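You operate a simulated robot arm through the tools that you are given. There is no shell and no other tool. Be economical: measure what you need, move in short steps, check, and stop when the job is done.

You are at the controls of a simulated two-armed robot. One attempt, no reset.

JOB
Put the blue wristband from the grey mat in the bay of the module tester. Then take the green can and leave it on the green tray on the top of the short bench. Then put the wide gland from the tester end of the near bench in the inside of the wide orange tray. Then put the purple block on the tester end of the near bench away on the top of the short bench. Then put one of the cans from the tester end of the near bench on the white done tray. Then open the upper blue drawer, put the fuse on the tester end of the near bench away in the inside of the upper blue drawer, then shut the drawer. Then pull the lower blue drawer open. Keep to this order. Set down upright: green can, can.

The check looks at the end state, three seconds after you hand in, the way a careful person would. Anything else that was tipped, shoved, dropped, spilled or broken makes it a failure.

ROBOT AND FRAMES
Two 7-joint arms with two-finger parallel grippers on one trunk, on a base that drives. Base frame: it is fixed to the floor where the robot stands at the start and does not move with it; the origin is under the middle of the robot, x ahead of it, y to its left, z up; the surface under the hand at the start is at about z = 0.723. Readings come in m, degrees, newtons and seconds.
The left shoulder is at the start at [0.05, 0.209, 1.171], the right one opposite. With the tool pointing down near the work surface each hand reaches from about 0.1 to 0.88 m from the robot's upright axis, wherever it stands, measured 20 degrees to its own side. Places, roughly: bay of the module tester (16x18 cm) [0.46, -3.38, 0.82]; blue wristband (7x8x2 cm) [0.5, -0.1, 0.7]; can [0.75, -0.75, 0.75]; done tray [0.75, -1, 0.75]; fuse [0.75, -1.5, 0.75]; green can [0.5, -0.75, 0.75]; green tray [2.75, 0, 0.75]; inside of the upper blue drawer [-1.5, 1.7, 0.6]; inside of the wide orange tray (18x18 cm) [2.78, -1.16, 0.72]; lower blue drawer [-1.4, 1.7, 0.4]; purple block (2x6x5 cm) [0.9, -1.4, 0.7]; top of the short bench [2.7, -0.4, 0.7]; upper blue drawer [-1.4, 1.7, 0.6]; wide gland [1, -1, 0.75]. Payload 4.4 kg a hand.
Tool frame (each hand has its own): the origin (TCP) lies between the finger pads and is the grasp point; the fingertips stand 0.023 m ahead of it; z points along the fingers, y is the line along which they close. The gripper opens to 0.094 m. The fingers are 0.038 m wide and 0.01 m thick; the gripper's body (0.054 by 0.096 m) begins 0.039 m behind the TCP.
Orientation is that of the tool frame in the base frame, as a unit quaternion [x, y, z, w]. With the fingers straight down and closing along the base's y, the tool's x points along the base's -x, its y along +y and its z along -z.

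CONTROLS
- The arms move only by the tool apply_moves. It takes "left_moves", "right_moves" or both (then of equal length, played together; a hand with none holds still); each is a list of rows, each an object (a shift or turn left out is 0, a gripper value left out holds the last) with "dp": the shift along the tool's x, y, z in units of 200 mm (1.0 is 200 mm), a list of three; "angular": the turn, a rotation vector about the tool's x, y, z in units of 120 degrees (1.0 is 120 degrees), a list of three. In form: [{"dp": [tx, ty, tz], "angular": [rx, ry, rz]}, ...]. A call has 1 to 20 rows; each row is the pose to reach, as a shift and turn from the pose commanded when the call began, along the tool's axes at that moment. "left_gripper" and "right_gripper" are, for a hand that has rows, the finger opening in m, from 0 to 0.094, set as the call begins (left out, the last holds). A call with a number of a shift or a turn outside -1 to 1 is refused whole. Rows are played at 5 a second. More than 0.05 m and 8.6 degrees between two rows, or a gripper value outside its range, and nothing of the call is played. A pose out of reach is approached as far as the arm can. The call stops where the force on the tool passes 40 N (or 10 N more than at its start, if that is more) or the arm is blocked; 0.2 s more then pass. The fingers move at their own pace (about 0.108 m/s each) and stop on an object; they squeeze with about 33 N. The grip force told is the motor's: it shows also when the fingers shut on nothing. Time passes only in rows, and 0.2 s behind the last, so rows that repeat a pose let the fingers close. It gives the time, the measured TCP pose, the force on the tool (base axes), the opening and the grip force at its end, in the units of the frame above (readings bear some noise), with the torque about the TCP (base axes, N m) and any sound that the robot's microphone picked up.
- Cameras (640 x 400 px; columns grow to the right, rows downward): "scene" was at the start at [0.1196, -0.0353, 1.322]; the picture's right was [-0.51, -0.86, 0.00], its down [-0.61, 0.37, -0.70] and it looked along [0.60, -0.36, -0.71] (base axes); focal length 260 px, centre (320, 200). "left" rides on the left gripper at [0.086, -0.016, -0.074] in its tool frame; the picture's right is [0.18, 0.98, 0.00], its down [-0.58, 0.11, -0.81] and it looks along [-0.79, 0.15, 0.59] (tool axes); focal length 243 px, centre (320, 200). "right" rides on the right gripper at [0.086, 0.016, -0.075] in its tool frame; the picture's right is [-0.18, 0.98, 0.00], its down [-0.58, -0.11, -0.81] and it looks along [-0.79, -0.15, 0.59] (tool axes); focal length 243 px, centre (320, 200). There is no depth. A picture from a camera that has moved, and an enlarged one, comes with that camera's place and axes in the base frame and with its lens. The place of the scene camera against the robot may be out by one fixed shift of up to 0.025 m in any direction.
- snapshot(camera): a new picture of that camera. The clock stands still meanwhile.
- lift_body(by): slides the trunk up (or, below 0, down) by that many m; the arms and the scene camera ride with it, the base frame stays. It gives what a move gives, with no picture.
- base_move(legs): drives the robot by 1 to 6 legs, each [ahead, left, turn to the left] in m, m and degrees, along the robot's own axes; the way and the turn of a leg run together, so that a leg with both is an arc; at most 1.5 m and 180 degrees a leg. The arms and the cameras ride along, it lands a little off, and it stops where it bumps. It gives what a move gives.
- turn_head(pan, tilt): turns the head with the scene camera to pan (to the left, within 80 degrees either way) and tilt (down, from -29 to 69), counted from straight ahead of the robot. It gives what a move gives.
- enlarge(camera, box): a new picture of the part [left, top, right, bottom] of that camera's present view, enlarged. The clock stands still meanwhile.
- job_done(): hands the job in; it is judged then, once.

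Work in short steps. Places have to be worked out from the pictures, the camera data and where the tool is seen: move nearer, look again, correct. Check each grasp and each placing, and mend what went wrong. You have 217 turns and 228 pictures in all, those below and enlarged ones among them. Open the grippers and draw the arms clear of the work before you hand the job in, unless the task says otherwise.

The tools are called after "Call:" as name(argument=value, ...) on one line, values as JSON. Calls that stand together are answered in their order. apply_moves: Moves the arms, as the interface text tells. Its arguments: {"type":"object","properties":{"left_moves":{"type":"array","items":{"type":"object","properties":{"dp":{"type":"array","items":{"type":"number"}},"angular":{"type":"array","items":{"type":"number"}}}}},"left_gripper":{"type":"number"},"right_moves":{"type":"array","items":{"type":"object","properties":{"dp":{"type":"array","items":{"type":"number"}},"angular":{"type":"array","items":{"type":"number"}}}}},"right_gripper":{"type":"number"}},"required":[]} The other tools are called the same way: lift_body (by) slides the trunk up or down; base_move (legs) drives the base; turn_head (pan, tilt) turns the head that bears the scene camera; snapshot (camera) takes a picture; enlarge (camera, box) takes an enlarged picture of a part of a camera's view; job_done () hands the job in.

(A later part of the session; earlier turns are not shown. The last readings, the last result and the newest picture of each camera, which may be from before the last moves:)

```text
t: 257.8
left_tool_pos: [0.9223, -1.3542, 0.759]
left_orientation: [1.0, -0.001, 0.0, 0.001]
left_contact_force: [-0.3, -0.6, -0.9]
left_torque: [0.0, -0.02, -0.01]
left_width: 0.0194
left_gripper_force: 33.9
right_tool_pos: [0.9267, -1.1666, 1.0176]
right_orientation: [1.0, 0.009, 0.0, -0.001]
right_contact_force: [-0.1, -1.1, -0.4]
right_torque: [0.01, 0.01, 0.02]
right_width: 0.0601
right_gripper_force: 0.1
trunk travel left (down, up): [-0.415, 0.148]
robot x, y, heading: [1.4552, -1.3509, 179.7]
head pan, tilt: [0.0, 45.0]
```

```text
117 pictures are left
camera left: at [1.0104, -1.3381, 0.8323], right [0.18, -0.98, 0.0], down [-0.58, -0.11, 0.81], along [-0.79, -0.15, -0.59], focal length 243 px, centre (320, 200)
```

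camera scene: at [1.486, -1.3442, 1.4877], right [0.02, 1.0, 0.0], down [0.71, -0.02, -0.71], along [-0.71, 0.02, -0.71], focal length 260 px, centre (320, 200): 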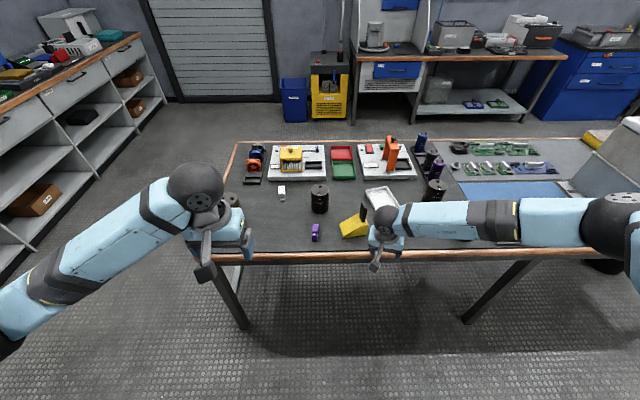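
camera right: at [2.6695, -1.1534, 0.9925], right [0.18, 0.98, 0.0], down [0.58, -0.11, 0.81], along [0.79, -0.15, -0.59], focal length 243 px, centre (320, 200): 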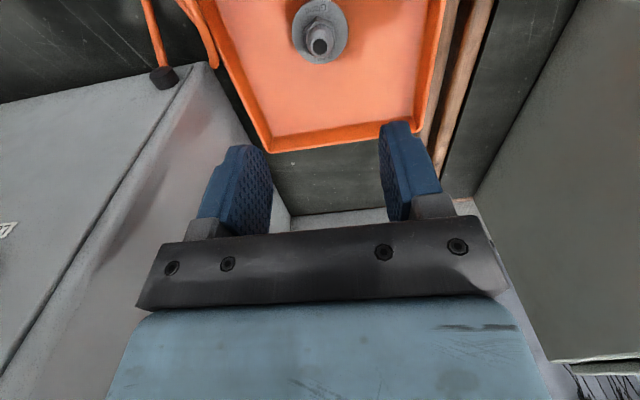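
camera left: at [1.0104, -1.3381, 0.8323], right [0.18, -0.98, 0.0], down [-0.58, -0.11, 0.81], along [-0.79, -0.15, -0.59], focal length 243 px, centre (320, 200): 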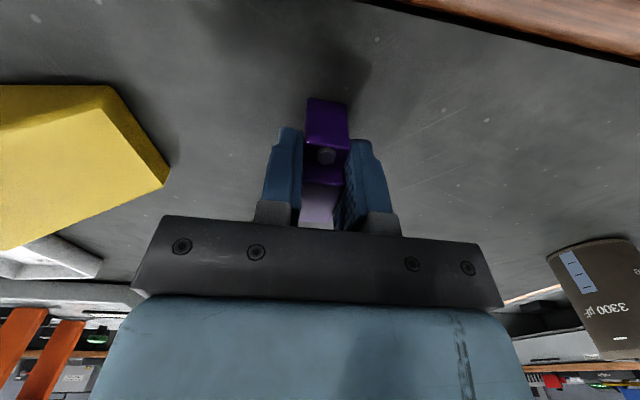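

Block held (19 mm). Lift and retract, then back off and turn.

Call:
apply_moves(left_moves=[{"dp": [0, 0, -0.24]}, {"dp": [0, 0, -0.48]}, {"dp": [0, 0, -0.72]}, {"dp": [0, 0, -0.96]}])

Call:
apply_moves(left_moves=[{"dp": [0.15, 0.12, -0.12]}, {"dp": [0.3, 0.25, -0.24]}, {"dp": [0.45, 0.4, -0.36]}, {"dp": [0.55, 0.55, -0.5]}])

Call:
base_move(legs=[[-0.2, 0, 0], [0, 0, 180], [0, 0.35, 0]])

Call:
turn_head(pan=-10, tilt=40)

Call:
snapshot(camera="scene")

Call:
enlarge(camera="scene", box=[230, 60, 550, 290])

```text
t: 258.8
left_tool_pos: [0.9229, -1.3541, 0.9512]
left_orientation: [1.0, -0.001, 0.0, 0.001]
left_contact_force: [-0.2, -0.5, 0.0]
left_torque: [-0.01, 0.01, 0.01]
left_width: 0.0196
left_gripper_force: 33.3
right_tool_pos: [0.9267, -1.1653, 1.0177]
right_orientation: [1.0, 0.009, 0.0, 0.001]
right_contact_force: [0.6, -0.1, 0.1]
right_torque: [0.0, 0.01, 0.01]
right_width: 0.0599
right_gripper_force: 0.1
trunk travel left (down, up): [-0.415, 0.148]
robot x, y, heading: [1.457, -1.3492, 179.8]
head pan, tilt: [0.0, 45.0]
```

```text
t: 259.8
left_tool_pos: [1.0338, -1.4647, 1.0517]
left_orientation: [1.0, -0.001, 0.001, 0.002]
left_contact_force: [0.6, 0.4, -0.5]
left_torque: [0.01, -0.01, -0.02]
left_width: 0.0194
left_gripper_force: 33.0
right_tool_pos: [0.9261, -1.1664, 1.018]
right_orientation: [1.0, 0.009, 0.0, -0.001]
right_contact_force: [0.4, -0.2, 0.5]
right_torque: [-0.01, 0.0, 0.0]
right_width: 0.0599
right_gripper_force: 0.1
trunk travel left (down, up): [-0.415, 0.148]
robot x, y, heading: [1.4563, -1.3487, 179.6]
head pan, tilt: [0.0, 45.0]
```

```text
t: 271.9
left_tool_pos: [2.0876, -0.9022, 1.0512]
left_orientation: [0.012, 1.0, 0.001, 0.0]
left_contact_force: [-0.8, -0.8, -0.8]
left_torque: [0.02, 0.03, -0.01]
left_width: 0.0194
left_gripper_force: 32.9
right_tool_pos: [2.1879, -1.2021, 1.0177]
right_orientation: [0.002, 1.0, 0.0, 0.0]
right_contact_force: [-0.2, 0.3, -0.2]
right_torque: [0.0, 0.02, 0.04]
right_width: 0.06
right_gripper_force: 0.1
trunk travel left (down, up): [-0.415, 0.148]
robot x, y, heading: [1.6595, -1.0051, -1.2]
head pan, tilt: [0.0, 45.0]
```

```text
t: 272.6
left_tool_pos: [2.0891, -0.9015, 1.0515]
left_orientation: [0.014, 1.0, 0.001, -0.001]
left_contact_force: [0.4, -0.4, -0.2]
left_torque: [0.01, -0.02, 0.03]
left_width: 0.0195
left_gripper_force: 33.1
right_tool_pos: [2.1876, -1.2018, 1.017]
right_orientation: [0.003, 1.0, 0.0, 0.001]
right_contact_force: [0.1, -0.1, -0.5]
right_torque: [0.0, 0.0, 0.02]
right_width: 0.0602
right_gripper_force: 0.1
trunk travel left (down, up): [-0.415, 0.148]
robot x, y, heading: [1.6605, -1.0035, -1.5]
head pan, tilt: [-10.0, 40.0]
```

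```text
116 pictures are left
camera scene: at [1.7972, -1.0171, 1.4949], right [-0.2, -0.98, 0.0], down [-0.63, 0.13, -0.77], along [0.75, -0.15, -0.64], focal length 260 px, centre (320, 200)
```

scene: 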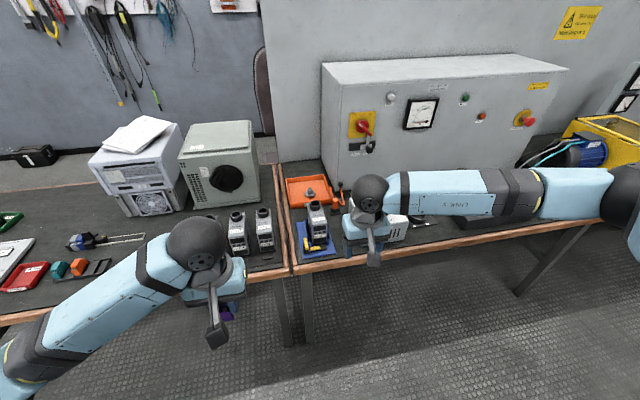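

```text
1.74 times, centred on (390, 175) of scene
camera zoom: at [1.7972, -1.0171, 1.4949], right [-0.2, -0.98, 0.0], down [-0.63, 0.13, -0.77], along [0.75, -0.15, -0.64], focal length 453 px, centre (198, 244)
```

zoom: 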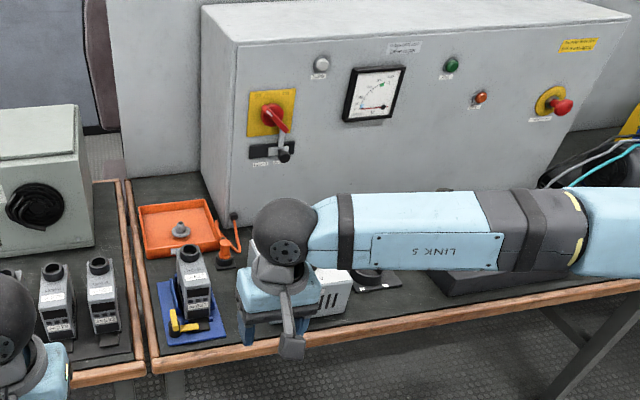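

Panel, valve and orange tray look undisturbed, gland still in place. Go on to the short bench with the purple block.

Call:
base_move(legs=[[0, 0.7, 1.3], [0.33, 0, 0]])

Call:
turn_head(pan=5, tilt=45)

Call:
snapshot(camera="scene")

```text
t: 281.1
left_tool_pos: [2.4321, -0.1904, 1.0518]
left_orientation: [0.011, 1.0, 0.001, 0.0]
left_contact_force: [0.5, -1.2, 0.1]
left_torque: [0.0, 0.0, 0.02]
left_width: 0.0194
left_gripper_force: 32.5
right_tool_pos: [2.5332, -0.4907, 1.0177]
right_orientation: [0.001, 1.0, 0.0, 0.0]
right_contact_force: [0.6, 0.8, -0.1]
right_torque: [-0.03, 0.01, -0.02]
right_width: 0.0601
right_gripper_force: 0.1
trunk travel left (down, up): [-0.415, 0.148]
robot x, y, heading: [2.0094, -0.2956, -0.9]
head pan, tilt: [-10.0, 40.0]
```

```text
t: 281.9
left_tool_pos: [2.4323, -0.1917, 1.0511]
left_orientation: [0.01, 1.0, 0.001, 0.0]
left_contact_force: [0.0, 0.1, 0.1]
left_torque: [-0.01, 0.0, 0.02]
left_width: 0.0191
left_gripper_force: 33.5
right_tool_pos: [2.5339, -0.4899, 1.0175]
right_orientation: [0.0, 1.0, 0.0, 0.0]
right_contact_force: [-0.3, 0.7, -1.0]
right_torque: [0.01, 0.01, -0.04]
right_width: 0.0601
right_gripper_force: 0.2
trunk travel left (down, up): [-0.415, 0.148]
robot x, y, heading: [2.0095, -0.2989, -1.3]
head pan, tilt: [5.0, 45.0]
```

```text
114 pictures are left
camera scene: at [2.1392, -0.2857, 1.4877], right [0.06, -1.0, 0.0], down [-0.71, -0.04, -0.71], along [0.71, 0.04, -0.71], focal length 260 px, centre (320, 200)
```

scene: 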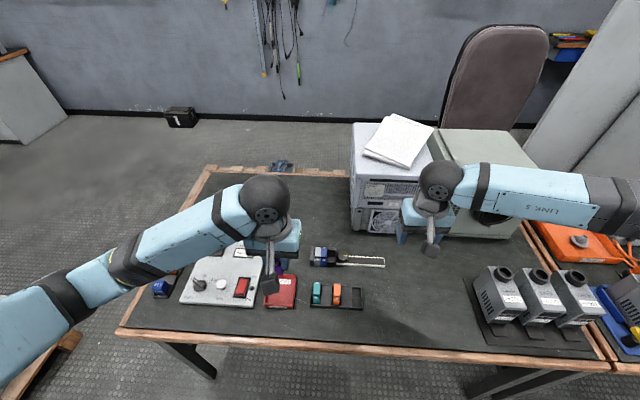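

Free spot at ≈[2.72,-0.14]. Move the block over it.

Call:
apply_moves(left_moves=[{"dp": [-0.2, 0.05, 0]}, {"dp": [-0.4, 0.1, 0]}, {"dp": [-0.6, 0.15, 0]}, {"dp": [-0.8, 0.2, 0]}, {"dp": [-0.98, 0.25, 0.05]}])

Call:
apply_moves(left_moves=[{"dp": [-0.2, 0, 0.1]}, {"dp": [-0.4, 0, 0.2]}, {"dp": [-0.46, 0, 0.42]}, {"dp": [-0.46, 0, 0.65]}, {"dp": [-0.46, 0, 0.85]}])

Call:
snapshot(camera="left")

Call:
snapshot(camera="scene")

```text
t: 283.1
left_tool_pos: [2.6321, -0.1445, 1.0419]
left_orientation: [0.011, 1.0, 0.002, -0.001]
left_contact_force: [-0.2, -0.2, -0.2]
left_torque: [0.01, -0.02, 0.01]
left_width: 0.0194
left_gripper_force: 33.1
right_tool_pos: [2.533, -0.4897, 1.0183]
right_orientation: [0.0, 1.0, 0.001, 0.0]
right_contact_force: [1.1, 0.2, -0.7]
right_torque: [0.01, 0.01, 0.02]
right_width: 0.06
right_gripper_force: 0.1
trunk travel left (down, up): [-0.415, 0.148]
robot x, y, heading: [2.0089, -0.2968, -1.4]
head pan, tilt: [5.0, 45.0]
```

```text
t: 284.3
left_tool_pos: [2.7226, -0.1457, 0.8697]
left_orientation: [0.011, 1.0, 0.001, 0.0]
left_contact_force: [0.3, 0.2, -0.2]
left_torque: [0.01, 0.06, -0.02]
left_width: 0.019
left_gripper_force: 32.5
right_tool_pos: [2.5335, -0.4907, 1.017]
right_orientation: [0.001, 1.0, 0.0, 0.0]
right_contact_force: [0.4, 0.3, 0.2]
right_torque: [0.01, 0.01, -0.02]
right_width: 0.0599
right_gripper_force: 0.0
trunk travel left (down, up): [-0.415, 0.148]
robot x, y, heading: [2.0033, -0.2943, -1.2]
head pan, tilt: [5.0, 45.0]
```

```text
113 pictures are left
camera left: at [2.6372, -0.1611, 0.9443], right [-0.16, 0.99, 0.0], down [0.58, 0.09, 0.81], along [0.8, 0.13, -0.59], focal length 243 px, centre (320, 200)
```

left: 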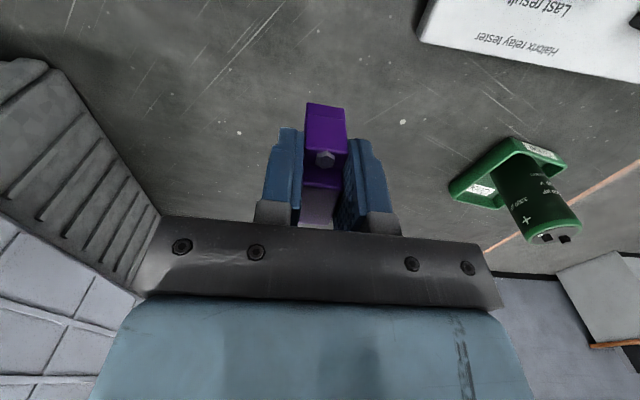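

```text
112 pictures are left
camera scene: at [2.1397, -0.2858, 1.4876], right [0.06, -1.0, 0.0], down [-0.71, -0.05, -0.71], along [0.71, 0.05, -0.71], focal length 260 px, centre (320, 200)
```

scene: 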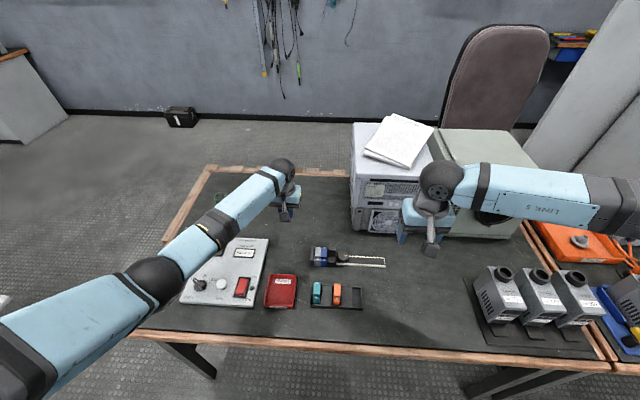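

Clear bench under the block; can still upright. Lower to z≈0.765 and feel for the bench.

Call:
apply_moves(left_moves=[{"dp": [0, 0, 0.2]}, {"dp": [0, 0, 0.4]}, {"dp": [0, 0, 0.48]}, {"dp": [0, 0, 0.52]}])

Call:
apply_moves(left_moves=[{"dp": [0, 0, 0.012]}, {"dp": [0, 0, 0.024]}, {"dp": [0, 0, 0.036]}])

```text
t: 285.3
left_tool_pos: [2.7212, -0.1483, 0.7664]
left_orientation: [0.011, 1.0, 0.001, -0.001]
left_contact_force: [-1.5, 0.0, -0.5]
left_torque: [0.01, -0.02, 0.0]
left_width: 0.0193
left_gripper_force: 32.4
right_tool_pos: [2.5337, -0.4902, 1.0172]
right_orientation: [-0.001, 1.0, -0.001, 0.0]
right_contact_force: [-0.7, -0.2, 0.6]
right_torque: [0.04, 0.0, 0.0]
right_width: 0.0599
right_gripper_force: 0.0
trunk travel left (down, up): [-0.415, 0.148]
robot x, y, heading: [2.0073, -0.2968, -1.4]
head pan, tilt: [5.0, 45.0]
```

```text
t: 286.1
left_tool_pos: [2.7215, -0.1469, 0.7599]
left_orientation: [0.01, 1.0, 0.0, 0.001]
left_contact_force: [1.2, -0.5, -0.9]
left_torque: [0.0, 0.05, -0.02]
left_width: 0.0196
left_gripper_force: 33.0
right_tool_pos: [2.5339, -0.4906, 1.0177]
right_orientation: [0.0, 1.0, 0.0, 0.0]
right_contact_force: [-0.2, -0.9, 0.5]
right_torque: [-0.01, 0.0, 0.0]
right_width: 0.0599
right_gripper_force: 0.1
trunk travel left (down, up): [-0.415, 0.148]
robot x, y, heading: [2.0088, -0.297, -1.5]
head pan, tilt: [5.0, 45.0]
```

Call:
apply_moves(left_moves=[{"dp": [0, 0, 0.008]}, {"dp": [0, 0, 0.016]}, {"dp": [0, 0, 0.024]}])

Call:
snapshot(camera="left")

```text
t: 286.9
left_tool_pos: [2.7217, -0.1468, 0.7568]
left_orientation: [0.011, 1.0, 0.001, 0.001]
left_contact_force: [-4.1, 1.9, 13.9]
left_torque: [0.06, 0.33, -0.06]
left_width: 0.0195
left_gripper_force: 33.3
right_tool_pos: [2.5314, -0.4903, 1.0201]
right_orientation: [0.0, 1.0, 0.0, 0.0]
right_contact_force: [0.1, 0.7, -0.1]
right_torque: [0.03, -0.01, 0.02]
right_width: 0.06
right_gripper_force: 0.0
trunk travel left (down, up): [-0.415, 0.148]
robot x, y, heading: [2.0059, -0.2974, -1.3]
head pan, tilt: [5.0, 45.0]
```

```text
111 pictures are left
camera left: at [2.6355, -0.1611, 0.8313], right [-0.16, 0.99, 0.0], down [0.58, 0.09, 0.81], along [0.8, 0.13, -0.59], focal length 243 px, centre (320, 200)
```

left: 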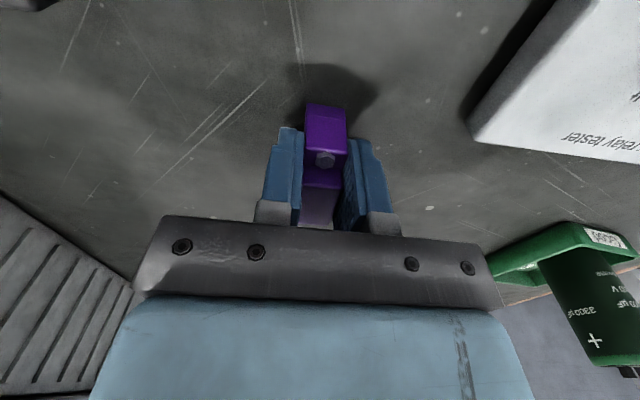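

Touching the bench. Ease 1 mm, open, and rise.

Call:
apply_moves(left_moves=[{"dp": [0, 0, -0.008]}])

Call:
apply_moves(left_moves=[{"dp": [0, 0, 0]}, {"dp": [0, 0, 0]}, {"dp": [0, 0, 0]}, {"dp": [0, 0, -0.2]}, {"dp": [0, 0, -0.4]}, {"dp": [0, 0, -0.6]}, {"dp": [0, 0, -0.8]}], left_gripper=0.05)

Call:
snapshot(camera="left")

```text
t: 287.3
left_tool_pos: [2.7215, -0.1475, 0.7566]
left_orientation: [0.012, 1.0, 0.001, 0.0]
left_contact_force: [1.9, 3.1, 7.1]
left_torque: [0.11, 0.04, -0.04]
left_width: 0.0198
left_gripper_force: 33.2
right_tool_pos: [2.5334, -0.49, 1.018]
right_orientation: [0.0, 1.0, 0.001, 0.001]
right_contact_force: [0.3, 0.0, -0.2]
right_torque: [-0.04, -0.03, 0.0]
right_width: 0.0598
right_gripper_force: 0.1
trunk travel left (down, up): [-0.415, 0.148]
robot x, y, heading: [2.0091, -0.2944, -1.4]
head pan, tilt: [5.0, 45.0]
```

```text
t: 288.9
left_tool_pos: [2.7215, -0.1477, 0.9174]
left_orientation: [0.01, 1.0, 0.001, -0.001]
left_contact_force: [0.0, -0.2, 0.1]
left_torque: [-0.03, -0.01, -0.03]
left_width: 0.05
left_gripper_force: 0.1
right_tool_pos: [2.5338, -0.4913, 1.018]
right_orientation: [0.0, 1.0, 0.0, -0.001]
right_contact_force: [0.0, 0.3, 0.4]
right_torque: [0.01, 0.0, -0.01]
right_width: 0.0603
right_gripper_force: 0.1
trunk travel left (down, up): [-0.415, 0.148]
robot x, y, heading: [2.0084, -0.2941, -1.5]
head pan, tilt: [5.0, 45.0]
```

```text
110 pictures are left
camera left: at [2.6358, -0.1617, 0.991], right [-0.16, 0.99, 0.0], down [0.58, 0.1, 0.81], along [0.79, 0.13, -0.59], focal length 243 px, centre (320, 200)
```

left: 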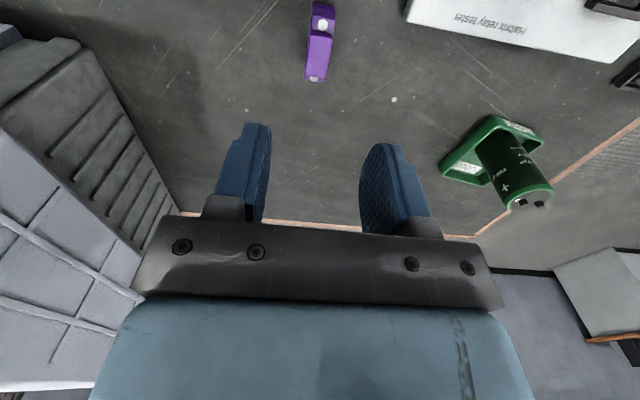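

Purple block stands on the short bench. Retract, and go to the near bench for the black can by the Done tray.

Call:
apply_moves(left_moves=[{"dp": [0.15, 0, -0.15]}, {"dp": [0.35, -0.02, -0.25]}, {"dp": [0.55, -0.04, -0.35]}, {"dp": [0.75, -0.06, -0.45]}, {"dp": [0.95, -0.08, -0.55]}])

Call:
apply_moves(left_moves=[{"dp": [0.18, 0.04, 0]}, {"dp": [0.36, 0.08, 0]}, {"dp": [0.54, 0.12, 0]}], right_moves=[{"dp": [0.2, -0.04, 0]}, {"dp": [0.4, -0.08, 0]}, {"dp": [0.6, -0.12, 0]}])

Call:
base_move(legs=[[-0.35, 0, 0], [0, -0.63, 1], [0, 0, 180], [0.2, 0, 0]])

Call:
turn_head(pan=0, tilt=50)

Call:
snapshot(camera="scene")

```text
t: 290.1
left_tool_pos: [2.5292, -0.1583, 1.0279]
left_orientation: [0.011, 1.0, 0.001, -0.001]
left_contact_force: [-0.3, -0.1, 0.3]
left_torque: [0.0, -0.05, -0.03]
left_width: 0.0496
left_gripper_force: 0.0
right_tool_pos: [2.5325, -0.4908, 1.018]
right_orientation: [0.0, 1.0, 0.0, 0.0]
right_contact_force: [-0.7, 0.2, 0.0]
right_torque: [0.04, -0.01, 0.02]
right_width: 0.06
right_gripper_force: 0.0
trunk travel left (down, up): [-0.415, 0.148]
robot x, y, heading: [2.0093, -0.2958, -1.4]
head pan, tilt: [5.0, 45.0]
```

```text
t: 290.9
left_tool_pos: [2.4196, -0.133, 1.0276]
left_orientation: [0.01, 1.0, 0.001, 0.0]
left_contact_force: [-0.2, -0.7, 0.4]
left_torque: [0.02, -0.01, -0.06]
left_width: 0.0499
left_gripper_force: 0.1
right_tool_pos: [2.4123, -0.5126, 1.0198]
right_orientation: [-0.001, 1.0, 0.0, 0.001]
right_contact_force: [-0.2, 0.3, 0.2]
right_torque: [0.03, 0.01, -0.01]
right_width: 0.06
right_gripper_force: 0.0
trunk travel left (down, up): [-0.415, 0.148]
robot x, y, heading: [2.0084, -0.2967, -1.3]
head pan, tilt: [5.0, 45.0]
```

```text
t: 307.3
left_tool_pos: [1.0519, -1.1108, 1.0266]
left_orientation: [1.0, 0.029, 0.002, 0.001]
left_contact_force: [-0.2, 0.7, -0.7]
left_torque: [0.04, 0.01, 0.0]
left_width: 0.0498
left_gripper_force: 0.1
right_tool_pos: [1.0308, -0.7324, 1.0185]
right_orientation: [0.999, 0.039, 0.0, 0.0]
right_contact_force: [-0.3, 0.0, -1.1]
right_torque: [0.0, -0.01, 0.0]
right_width: 0.0599
right_gripper_force: 0.1
trunk travel left (down, up): [-0.415, 0.148]
robot x, y, heading: [1.4505, -0.9188, -176.8]
head pan, tilt: [5.0, 45.0]
```

```text
t: 308.0
left_tool_pos: [1.0517, -1.1124, 1.0269]
left_orientation: [1.0, 0.03, 0.001, 0.0]
left_contact_force: [-0.4, 0.2, 0.3]
left_torque: [0.01, 0.0, 0.01]
left_width: 0.05
left_gripper_force: 0.2
right_tool_pos: [1.0318, -0.7331, 1.0181]
right_orientation: [0.999, 0.04, 0.0, 0.0]
right_contact_force: [-0.4, 1.1, 0.7]
right_torque: [0.01, 0.01, 0.0]
right_width: 0.06
right_gripper_force: 0.1
trunk travel left (down, up): [-0.415, 0.148]
robot x, y, heading: [1.4503, -0.9155, -176.3]
head pan, tilt: [0.0, 50.0]
```

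```text
109 pictures are left
camera scene: at [1.2906, -0.9181, 1.4807], right [-0.06, 1.0, 0.0], down [0.76, 0.04, -0.64], along [-0.64, -0.04, -0.77], focal length 260 px, centre (320, 200)
```

scene: 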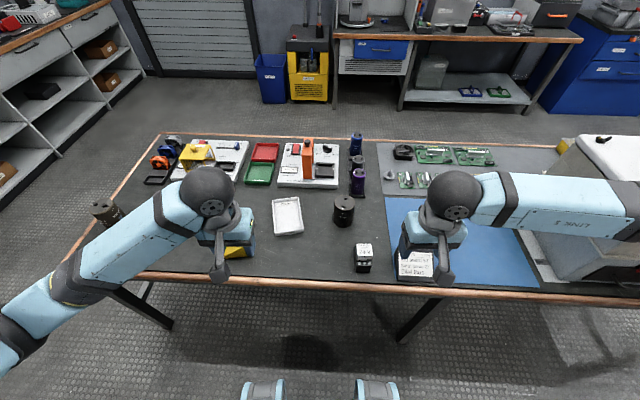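

Black can ≈[0.72,-0.87], Done tray ≈[0.74,-1.06]. Bring the right hand toward the can, straightening its yaw.

Call:
apply_moves(right_moves=[{"dp": [-0.19, 0.12, 0.0], "angular": [0, 0, 0.01]}, {"dp": [-0.38, 0.24, 0.0], "angular": [0, 0, 0.02]}, {"dp": [-0.57, 0.36, 0.05], "angular": [0, 0, 0.03]}, {"dp": [-0.76, 0.48, 0.1], "angular": [0, 0, 0.038]}, {"dp": [-0.95, 0.6, 0.15], "angular": [0, 0, 0.038]}], right_gripper=0.094)

Call:
snapshot(camera="right")

```text
t: 309.2
left_tool_pos: [1.0514, -1.1125, 1.0265]
left_orientation: [1.0, 0.03, 0.001, 0.0]
left_contact_force: [0.1, -0.8, 0.4]
left_torque: [0.01, -0.04, -0.02]
left_width: 0.0498
left_gripper_force: 0.1
right_tool_pos: [0.8513, -0.8674, 0.9885]
right_orientation: [1.0, 0.0, 0.001, 0.0]
right_contact_force: [-0.5, -0.5, 0.5]
right_torque: [-0.03, -0.03, 0.02]
right_width: 0.0941
right_gripper_force: 0.1
trunk travel left (down, up): [-0.415, 0.148]
robot x, y, heading: [1.4515, -0.9164, -176.7]
head pan, tilt: [0.0, 50.0]
```

```text
108 pictures are left
camera right: at [0.9359, -0.8833, 1.0632], right [-0.18, -0.98, 0.0], down [-0.58, 0.11, 0.81], along [-0.79, 0.15, -0.59], focal length 243 px, centre (320, 200)
```

right: 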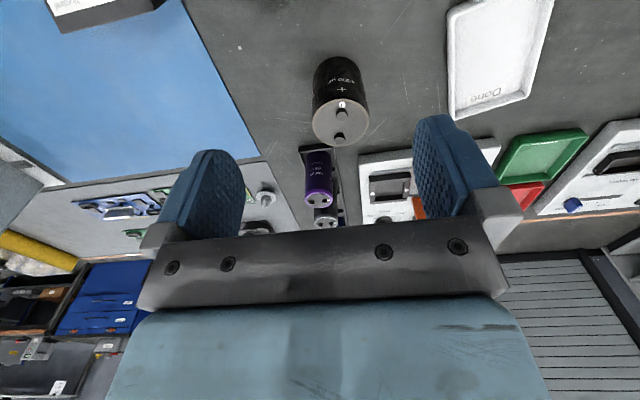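

Call:
apply_moves(right_moves=[{"dp": [-0.17, 0.01, 0.1]}, {"dp": [-0.34, 0.02, 0.22]}, {"dp": [-0.505, 0.033, 0.4]}])

Call:
snapshot(camera="right")

Call:
snapshot(camera="scene")

```text
t: 310.0
left_tool_pos: [1.0518, -1.1114, 1.0255]
left_orientation: [1.0, 0.03, 0.0, 0.0]
left_contact_force: [-0.1, -0.1, -0.2]
left_torque: [0.0, -0.02, -0.02]
left_width: 0.05
left_gripper_force: 0.1
right_tool_pos: [0.7473, -0.8736, 0.9095]
right_orientation: [1.0, 0.0, 0.0, -0.001]
right_contact_force: [0.4, -0.8, 0.6]
right_torque: [-0.02, -0.04, 0.01]
right_width: 0.0939
right_gripper_force: 0.1
trunk travel left (down, up): [-0.415, 0.148]
robot x, y, heading: [1.4519, -0.9187, -176.8]
head pan, tilt: [0.0, 50.0]
```

```text
107 pictures are left
camera right: at [0.8336, -0.8897, 0.9839], right [-0.18, -0.98, 0.0], down [-0.58, 0.11, 0.81], along [-0.79, 0.15, -0.59], focal length 243 px, centre (320, 200)
```

right: 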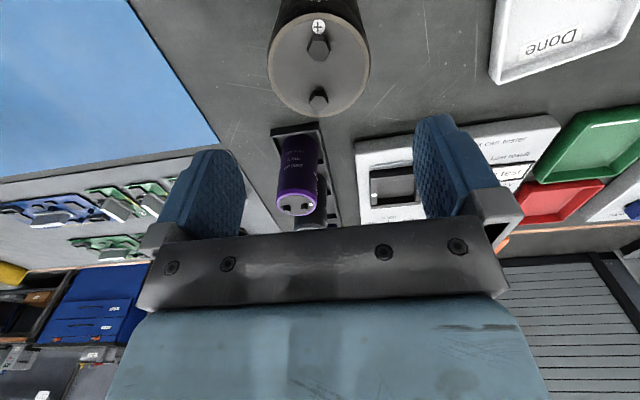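

```text
106 pictures are left
camera scene: at [1.2896, -0.9189, 1.4806], right [-0.06, 1.0, 0.0], down [0.77, 0.04, -0.64], along [-0.64, -0.04, -0.77], focal length 260 px, centre (320, 200)
```

scene: 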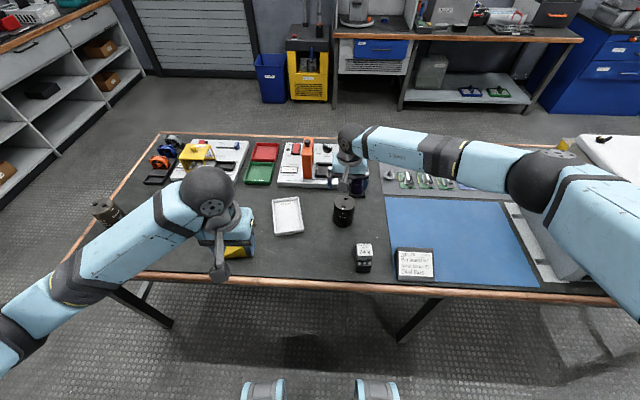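

Triangulated can: centre [0.768,-0.876], top 0.838, Ø≈58 mm. Descend to z 0.815.

Call:
apply_moves(right_moves=[{"dp": [0.105, 0.015, 0.0]}, {"dp": [0.105, 0.015, 0.16]}, {"dp": [0.105, 0.015, 0.32]}, {"dp": [0.105, 0.015, 0.47]}])

Call:
snapshot(camera="right")

```text
t: 311.0
left_tool_pos: [1.0511, -1.1108, 1.026]
left_orientation: [1.0, 0.03, 0.0, 0.001]
left_contact_force: [0.3, 0.5, 0.2]
left_torque: [-0.02, 0.0, 0.0]
left_width: 0.0505
left_gripper_force: 0.1
right_tool_pos: [0.7711, -0.8768, 0.8155]
right_orientation: [1.0, 0.001, 0.0, 0.0]
right_contact_force: [0.6, 0.0, 0.1]
right_torque: [-0.02, 0.0, 0.0]
right_width: 0.0938
right_gripper_force: 0.1
trunk travel left (down, up): [-0.415, 0.148]
robot x, y, heading: [1.4526, -0.919, -176.9]
head pan, tilt: [0.0, 50.0]
```

```text
105 pictures are left
camera right: at [0.8567, -0.8927, 0.8908], right [-0.18, -0.98, 0.0], down [-0.58, 0.11, 0.81], along [-0.79, 0.15, -0.59], focal length 243 px, centre (320, 200)
```

right: 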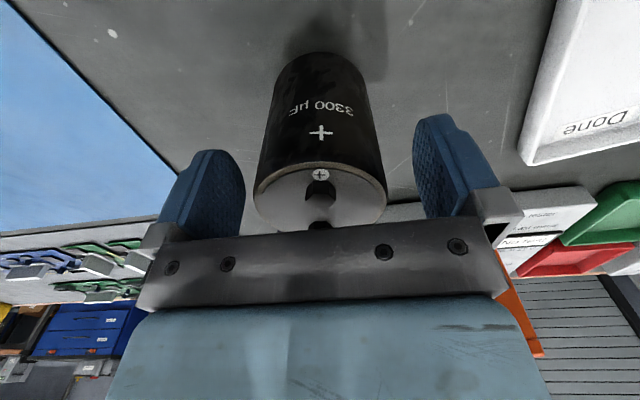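

Straddled. Close and lift.

Call:
apply_moves(right_moves=[{"dp": [0, 0, 0]}, {"dp": [0, 0, 0]}, {"dp": [0, 0, 0]}], right_gripper=0.03)

Call:
apply_moves(right_moves=[{"dp": [0, 0, -0.15]}, {"dp": [0, 0, -0.3]}, {"dp": [0, 0, -0.45]}])

Call:
snapshot(camera="right")

Call:
snapshot(camera="scene")

```text
t: 311.8
left_tool_pos: [1.051, -1.1111, 1.0265]
left_orientation: [1.0, 0.03, 0.0, 0.001]
left_contact_force: [-0.4, -0.7, 0.5]
left_torque: [-0.03, 0.01, -0.01]
left_width: 0.05
left_gripper_force: 0.0
right_tool_pos: [0.7712, -0.8756, 0.8161]
right_orientation: [1.0, 0.0, 0.0, 0.001]
right_contact_force: [-1.6, 0.5, 0.2]
right_torque: [0.13, 0.11, 0.02]
right_width: 0.0699
right_gripper_force: 32.8
trunk travel left (down, up): [-0.415, 0.148]
robot x, y, heading: [1.4505, -0.9153, -176.7]
head pan, tilt: [0.0, 50.0]
```

```text
t: 312.6
left_tool_pos: [1.052, -1.1117, 1.0251]
left_orientation: [1.0, 0.03, 0.001, 0.001]
left_contact_force: [-0.3, 0.0, -0.2]
left_torque: [0.0, 0.0, 0.0]
left_width: 0.0501
left_gripper_force: 0.1
right_tool_pos: [0.7742, -0.8761, 0.9047]
right_orientation: [1.0, 0.001, 0.0, 0.0]
right_contact_force: [0.9, 0.4, -6.1]
right_torque: [0.0, -0.09, 0.0]
right_width: 0.0696
right_gripper_force: 32.8
trunk travel left (down, up): [-0.415, 0.148]
robot x, y, heading: [1.4501, -0.9186, -176.8]
head pan, tilt: [0.0, 50.0]
```

```text
104 pictures are left
camera right: at [0.8591, -0.8923, 0.9804], right [-0.18, -0.98, 0.0], down [-0.58, 0.11, 0.81], along [-0.79, 0.15, -0.59], focal length 243 px, centre (320, 200)
```

right: 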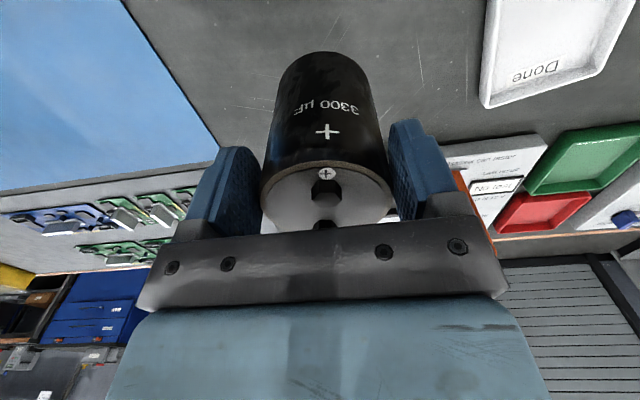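

```text
103 pictures are left
camera scene: at [1.2907, -0.9179, 1.4806], right [-0.06, 1.0, 0.0], down [0.76, 0.04, -0.64], along [-0.64, -0.04, -0.77], focal length 260 px, centre (320, 200)
```

scene: 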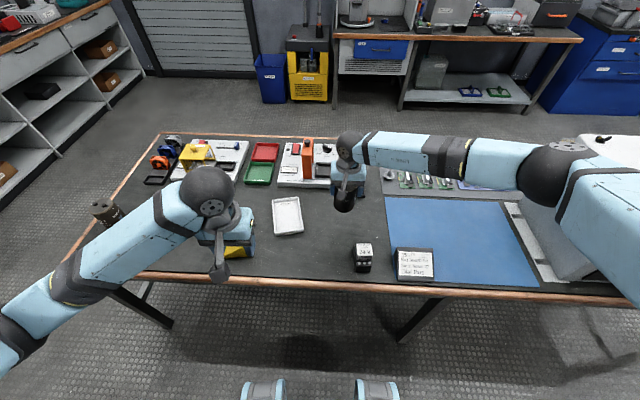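

Held (70 mm, ~0.6 kg). Tray centre ≈[0.759,-1.072]. Move the left hand out of the way, then carry the can over the tray.

Call:
apply_moves(left_moves=[{"dp": [0.1, 0.2, 0]}, {"dp": [0.2, 0.4, 0]}, {"dp": [0.3, 0.6, 0]}, {"dp": [0.4, 0.8, 0]}])

Call:
apply_moves(right_moves=[{"dp": [-0.015, 0.2, -0.05]}, {"dp": [-0.03, 0.4, -0.05]}, {"dp": [-0.045, 0.6, -0.05]}, {"dp": [-0.06, 0.8, -0.05]}, {"dp": [-0.075, 0.98, -0.05]}])

Call:
snapshot(camera="right")

Call:
snapshot(camera="scene")

```text
t: 313.6
left_tool_pos: [1.1436, -1.2676, 1.0284]
left_orientation: [1.0, 0.029, -0.001, 0.0]
left_contact_force: [-0.3, 1.2, 0.0]
left_torque: [-0.01, 0.0, 0.0]
left_width: 0.05
left_gripper_force: 0.1
right_tool_pos: [0.773, -0.8769, 0.9055]
right_orientation: [1.0, 0.001, -0.001, 0.0]
right_contact_force: [-0.2, 0.1, -4.3]
right_torque: [0.0, -0.09, 0.03]
right_width: 0.0697
right_gripper_force: 32.7
trunk travel left (down, up): [-0.415, 0.148]
robot x, y, heading: [1.4535, -0.9153, -176.7]
head pan, tilt: [0.0, 50.0]
```

```text
t: 314.8
left_tool_pos: [1.1412, -1.2678, 1.028]
left_orientation: [1.0, 0.03, 0.001, 0.0]
left_contact_force: [-0.3, -0.4, 0.2]
left_torque: [0.01, -0.01, 0.0]
left_width: 0.0503
left_gripper_force: 0.0
right_tool_pos: [0.7585, -1.0772, 0.9148]
right_orientation: [1.0, 0.0, 0.0, -0.001]
right_contact_force: [0.8, 0.5, -5.0]
right_torque: [-0.01, -0.08, 0.03]
right_width: 0.0697
right_gripper_force: 33.3
trunk travel left (down, up): [-0.415, 0.148]
robot x, y, heading: [1.4503, -0.915, -176.7]
head pan, tilt: [0.0, 50.0]
```

```text
102 pictures are left
camera right: at [0.8432, -1.092, 0.9903], right [-0.18, -0.98, 0.0], down [-0.58, 0.11, 0.81], along [-0.79, 0.15, -0.59], focal length 243 px, centre (320, 200)
```

right: 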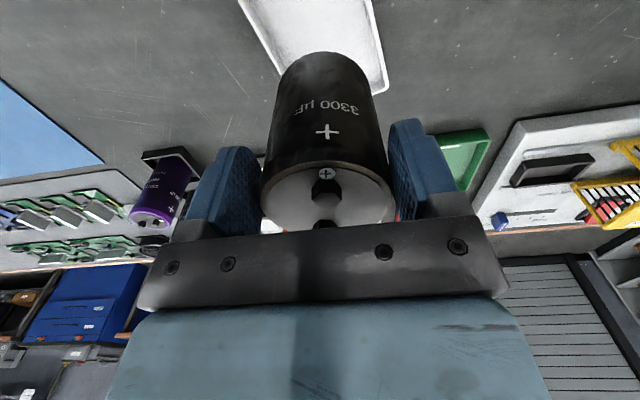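

```text
101 pictures are left
camera scene: at [1.291, -0.9206, 1.4807], right [-0.06, 1.0, 0.0], down [0.76, 0.05, -0.64], along [-0.64, -0.04, -0.77], focal length 260 px, centre (320, 200)
```

scene: 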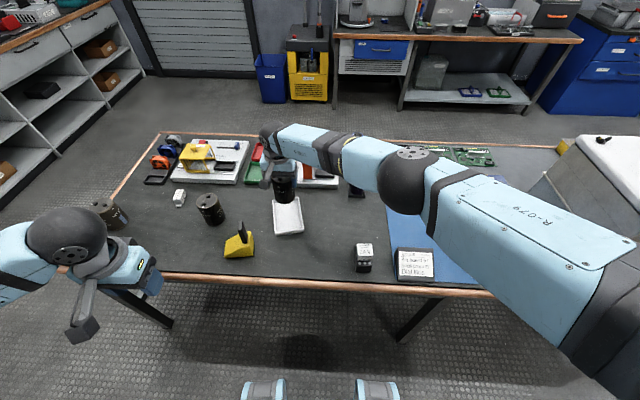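

Centred over the tray. Descend near, then feel for contact.

Call:
apply_moves(right_moves=[{"dp": [0, 0.0, 0.15]}, {"dp": [0, 0.0, 0.3]}, {"dp": [0, 0.0, 0.42]}])

Call:
enlarge(camera="scene", box=[230, 120, 350, 250])

Call:
apply_moves(right_moves=[{"dp": [0, 0, 0.012]}, {"dp": [0, 0, 0.024]}, {"dp": [0, 0, 0.036]}])

```text
t: 315.6
left_tool_pos: [1.14, -1.2666, 1.0285]
left_orientation: [1.0, 0.029, 0.001, 0.001]
left_contact_force: [0.3, 0.3, -1.1]
left_torque: [0.01, -0.03, 0.01]
left_width: 0.05
left_gripper_force: 0.0
right_tool_pos: [0.7694, -1.0692, 0.8519]
right_orientation: [1.0, 0.002, 0.0, 0.0]
right_contact_force: [-0.6, 0.6, -4.9]
right_torque: [0.0, -0.1, 0.0]
right_width: 0.0696
right_gripper_force: 33.3
right hand out of reach, approached as far as the arm can: row 2, 3
trunk travel left (down, up): [-0.415, 0.148]
robot x, y, heading: [1.4518, -0.9177, -176.4]
head pan, tilt: [0.0, 50.0]
```

```text
3.08 times, centred on (290, 185) of scene
camera zoom: at [1.2892, -0.9176, 1.4806], right [-0.06, 1.0, 0.0], down [0.77, 0.04, -0.64], along [-0.64, -0.04, -0.77], focal length 801 px, centre (412, 246)
```

zoom: 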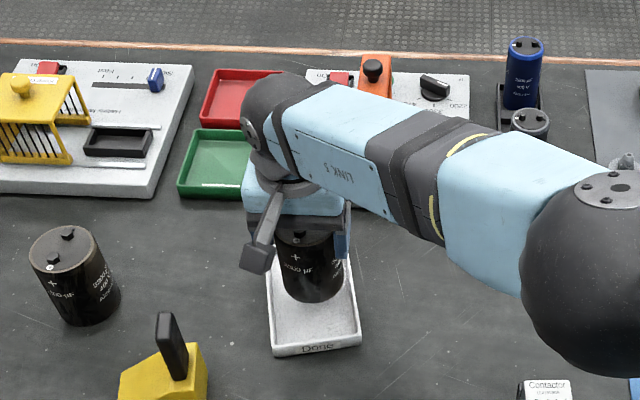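

```text
t: 316.4
left_tool_pos: [1.141, -1.2677, 1.0277]
left_orientation: [1.0, 0.03, 0.0, 0.0]
left_contact_force: [1.0, 0.2, 0.3]
left_torque: [0.02, 0.02, -0.04]
left_width: 0.0502
left_gripper_force: 0.1
right_tool_pos: [0.7699, -1.0674, 0.8479]
right_orientation: [1.0, 0.0, 0.001, 0.0]
right_contact_force: [-0.5, 0.1, -5.9]
right_torque: [0.03, -0.06, -0.01]
right_width: 0.0695
right_gripper_force: 33.3
right hand out of reach, approached as far as the arm can: row 3
trunk travel left (down, up): [-0.415, 0.148]
robot x, y, heading: [1.4537, -0.9165, -176.5]
head pan, tilt: [0.0, 50.0]
```

Reach limit; xy is still centred. Lower the rest by the trunk.

Call:
lift_body(by=-0.018)

Call:
lift_body(by=-0.004)

Call:
lift_body(by=-0.003)

Call:
enlarge(camera="scene", box=[240, 160, 340, 240])

```text
t: 317.0
left_tool_pos: [1.1408, -1.2669, 1.0095]
left_orientation: [1.0, 0.03, 0.001, 0.001]
left_contact_force: [0.0, 0.6, -0.3]
left_torque: [0.01, 0.02, -0.01]
left_width: 0.0501
left_gripper_force: 0.0
right_tool_pos: [0.7713, -1.0693, 0.8294]
right_orientation: [1.0, 0.001, 0.0, 0.0]
right_contact_force: [-0.1, 0.5, -4.3]
right_torque: [-0.01, -0.05, 0.04]
right_width: 0.0693
right_gripper_force: 33.1
trunk travel left (down, up): [-0.397, 0.166]
robot x, y, heading: [1.4521, -0.9117, -176.7]
head pan, tilt: [0.0, 50.0]
```

```text
t: 317.6
left_tool_pos: [1.1409, -1.2665, 1.0063]
left_orientation: [1.0, 0.029, 0.001, 0.0]
left_contact_force: [0.2, 0.9, 0.3]
left_torque: [0.01, 0.0, -0.01]
left_width: 0.05
left_gripper_force: 0.1
right_tool_pos: [0.7704, -1.0689, 0.8264]
right_orientation: [1.0, 0.0, 0.001, 0.0]
right_contact_force: [0.2, 0.0, -4.7]
right_torque: [0.02, -0.1, 0.02]
right_width: 0.0696
right_gripper_force: 33.0
trunk travel left (down, up): [-0.393, 0.17]
robot x, y, heading: [1.453, -0.9161, -176.8]
head pan, tilt: [0.0, 50.0]
```

```text
t: 318.1
left_tool_pos: [1.141, -1.2672, 1.0028]
left_orientation: [1.0, 0.029, 0.001, 0.001]
left_contact_force: [0.5, 0.6, -0.4]
left_torque: [-0.01, -0.02, -0.05]
left_width: 0.05
left_gripper_force: 0.1
right_tool_pos: [0.7706, -1.0679, 0.8235]
right_orientation: [1.0, 0.0, 0.0, 0.001]
right_contact_force: [0.0, 0.1, -4.8]
right_torque: [0.0, -0.09, -0.01]
right_width: 0.0695
right_gripper_force: 32.8
trunk travel left (down, up): [-0.39, 0.173]
robot x, y, heading: [1.4537, -0.9155, -176.9]
head pan, tilt: [0.0, 50.0]
```

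```text
5.00 times, centred on (290, 200) of scene
camera zoom: at [1.2903, -0.9181, 1.4556], right [-0.06, 1.0, 0.0], down [0.77, 0.04, -0.64], along [-0.64, -0.04, -0.77], focal length 1302 px, centre (470, 200)
```

zoom: 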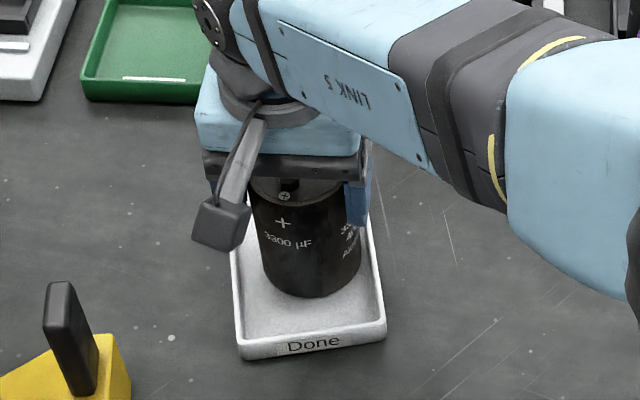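

Nearly down and inside the tray walls. Continue.

Call:
lift_body(by=-0.003)

Call:
lift_body(by=-0.002)

Call:
lift_body(by=-0.002)

```text
t: 318.6
left_tool_pos: [1.1401, -1.2673, 1.0009]
left_orientation: [1.0, 0.03, 0.0, 0.0]
left_contact_force: [-0.5, -0.4, -0.1]
left_torque: [-0.01, 0.01, -0.01]
left_width: 0.0497
left_gripper_force: 0.0
right_tool_pos: [0.7706, -1.0675, 0.8214]
right_orientation: [1.0, 0.0, -0.001, 0.0]
right_contact_force: [-0.2, 1.6, 6.2]
right_torque: [0.24, -0.2, -0.02]
right_width: 0.0694
right_gripper_force: 32.6
trunk travel left (down, up): [-0.387, 0.176]
robot x, y, heading: [1.4527, -0.9189, -176.4]
head pan, tilt: [0.0, 50.0]
```

```text
t: 319.1
left_tool_pos: [1.1409, -1.2667, 0.9988]
left_orientation: [1.0, 0.03, -0.001, 0.001]
left_contact_force: [0.0, -0.6, -0.1]
left_torque: [-0.01, -0.01, 0.01]
left_width: 0.0498
left_gripper_force: 0.1
right_tool_pos: [0.7715, -1.0678, 0.821]
right_orientation: [1.0, 0.001, -0.003, 0.001]
right_contact_force: [-4.5, 1.3, 23.2]
right_torque: [0.34, -0.1, 0.05]
right_width: 0.0694
right_gripper_force: 32.8
trunk travel left (down, up): [-0.385, 0.178]
robot x, y, heading: [1.4509, -0.9161, -176.7]
head pan, tilt: [0.0, 50.0]
```

```text
t: 319.6
left_tool_pos: [1.1439, -1.2671, 0.998]
left_orientation: [1.0, 0.03, 0.0, 0.001]
left_contact_force: [-0.6, -0.2, -0.1]
left_torque: [0.01, -0.01, -0.02]
left_width: 0.0502
left_gripper_force: 0.2
right_tool_pos: [0.7719, -1.068, 0.8195]
right_orientation: [1.0, 0.002, -0.003, 0.001]
right_contact_force: [-7.7, -0.8, 31.2]
right_torque: [0.38, 0.68, 0.04]
right_width: 0.0697
right_gripper_force: 33.2
trunk travel left (down, up): [-0.383, 0.18]
robot x, y, heading: [1.4507, -0.9152, -176.6]
head pan, tilt: [0.0, 50.0]
```

Firmly seated (a bit of press). Back off 3 mm, open, and rise by the trunk.

Call:
lift_body(by=0.004)

Call:
apply_moves(right_moves=[{"dp": [0, 0, 0]}, {"dp": [0, 0, 0]}, {"dp": [0, 0, 0]}], right_gripper=0.09)

Call:
lift_body(by=0.13)

Call:
snapshot(camera="right")

Call:
snapshot(camera="scene")

```text
t: 320.2
left_tool_pos: [1.1419, -1.2668, 1.0015]
left_orientation: [1.0, 0.029, -0.001, 0.0]
left_contact_force: [-0.9, -0.5, -0.8]
left_torque: [-0.02, 0.02, -0.03]
left_width: 0.0498
left_gripper_force: 0.1
right_tool_pos: [0.7721, -1.0687, 0.8208]
right_orientation: [1.0, 0.0, 0.0, 0.0]
right_contact_force: [-4.7, -2.2, 10.9]
right_torque: [-0.06, 0.81, 0.09]
right_width: 0.0696
right_gripper_force: 33.1
trunk travel left (down, up): [-0.387, 0.176]
robot x, y, heading: [1.4547, -0.9157, -176.7]
head pan, tilt: [0.0, 50.0]
```

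```text
t: 321.0
left_tool_pos: [1.1409, -1.2664, 1.0005]
left_orientation: [1.0, 0.03, 0.001, 0.001]
left_contact_force: [-0.6, 0.8, 0.0]
left_torque: [-0.02, -0.03, -0.01]
left_width: 0.0499
left_gripper_force: 0.0
right_tool_pos: [0.7714, -1.0674, 0.8197]
right_orientation: [1.0, 0.0, -0.001, -0.001]
right_contact_force: [-0.3, 0.4, 1.2]
right_torque: [-0.01, 0.03, -0.02]
right_width: 0.0903
right_gripper_force: 0.1
trunk travel left (down, up): [-0.387, 0.176]
robot x, y, heading: [1.4524, -0.9127, -176.7]
head pan, tilt: [0.0, 50.0]
```

```text
t: 322.6
left_tool_pos: [1.1399, -1.2675, 1.1301]
left_orientation: [1.0, 0.03, 0.001, 0.001]
left_contact_force: [-0.3, -0.9, 0.4]
left_torque: [-0.03, -0.02, 0.01]
left_width: 0.0502
left_gripper_force: 0.0
right_tool_pos: [0.77, -1.0675, 0.9498]
right_orientation: [1.0, 0.0, 0.0, 0.0]
right_contact_force: [-0.8, -0.4, 0.2]
right_torque: [-0.01, -0.02, 0.0]
right_width: 0.0901
right_gripper_force: 0.0
trunk travel left (down, up): [-0.517, 0.046]
robot x, y, heading: [1.4531, -0.9203, -176.8]
head pan, tilt: [0.0, 50.0]
```

```text
98 pictures are left
camera right: at [0.8561, -1.0841, 1.0247], right [-0.18, -0.98, 0.0], down [-0.58, 0.11, 0.81], along [-0.79, 0.15, -0.59], focal length 243 px, centre (320, 200)
```

right: 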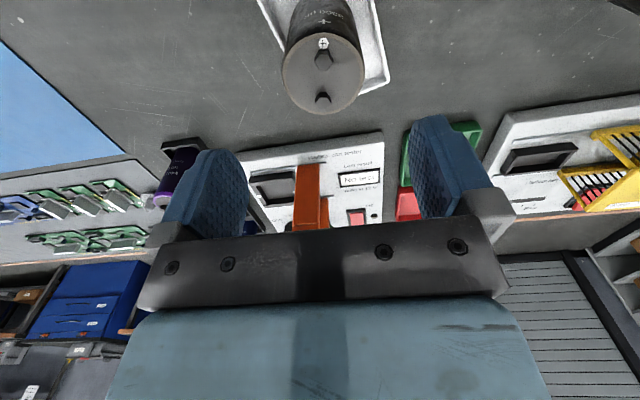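

```text
97 pictures are left
camera scene: at [1.2907, -0.9182, 1.5826], right [-0.06, 1.0, 0.0], down [0.76, 0.04, -0.64], along [-0.64, -0.04, -0.77], focal length 260 px, centre (320, 200)
```

scene: 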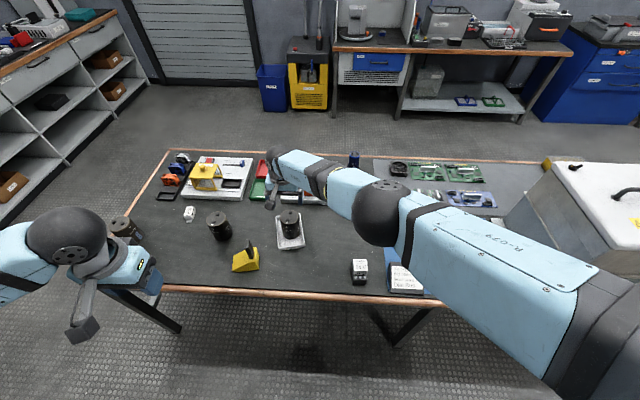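

Can stands in the Done tray. Back off first so the stretched arm can be folded in free air.

Call:
base_move(legs=[[-0.4, 0, 0]])

Call:
apply_moves(right_moves=[{"dp": [0.2, 0, 0]}, {"dp": [0.4, 0, 0]}, {"dp": [0.6, 0, 0]}, {"dp": [0.8, 0, 0]}, {"dp": [1.0, -0.1, 0]}])

Call:
enlarge(camera="scene", box=[200, 80, 440, 230])

```text
t: 325.1
left_tool_pos: [1.538, -1.2446, 1.1304]
left_orientation: [1.0, 0.03, 0.0, 0.001]
left_contact_force: [-1.0, 0.0, 0.8]
left_torque: [-0.01, 0.01, -0.01]
left_width: 0.0499
left_gripper_force: 0.0
right_tool_pos: [1.1685, -1.0448, 0.9498]
right_orientation: [1.0, 0.001, 0.0, 0.0]
right_contact_force: [-0.1, 0.0, 0.3]
right_torque: [0.0, 0.01, 0.02]
right_width: 0.0898
right_gripper_force: 0.1
trunk travel left (down, up): [-0.517, 0.046]
robot x, y, heading: [1.8523, -0.8937, -177.0]
head pan, tilt: [0.0, 50.0]
```

```text
t: 326.2
left_tool_pos: [1.5393, -1.2429, 1.1326]
left_orientation: [1.0, 0.03, 0.0, 0.001]
left_contact_force: [-0.4, 1.2, -0.3]
left_torque: [0.03, 0.01, 0.01]
left_width: 0.05
left_gripper_force: 0.0
right_tool_pos: [1.3696, -1.0222, 0.9496]
right_orientation: [1.0, 0.0, 0.0, 0.001]
right_contact_force: [0.3, 0.5, -0.5]
right_torque: [0.01, -0.01, -0.03]
right_width: 0.0901
right_gripper_force: 0.1
trunk travel left (down, up): [-0.517, 0.046]
robot x, y, heading: [1.85, -0.8913, -176.9]
head pan, tilt: [0.0, 50.0]
```

```text
2.67 times, centred on (320, 155) of scene
camera zoom: at [1.6903, -0.8939, 1.5828], right [-0.06, 1.0, 0.0], down [0.76, 0.04, -0.64], along [-0.64, -0.04, -0.77], focal length 694 px, centre (320, 320)
```

zoom: 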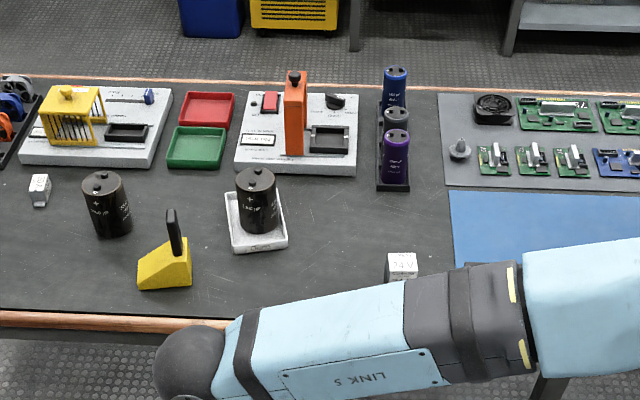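

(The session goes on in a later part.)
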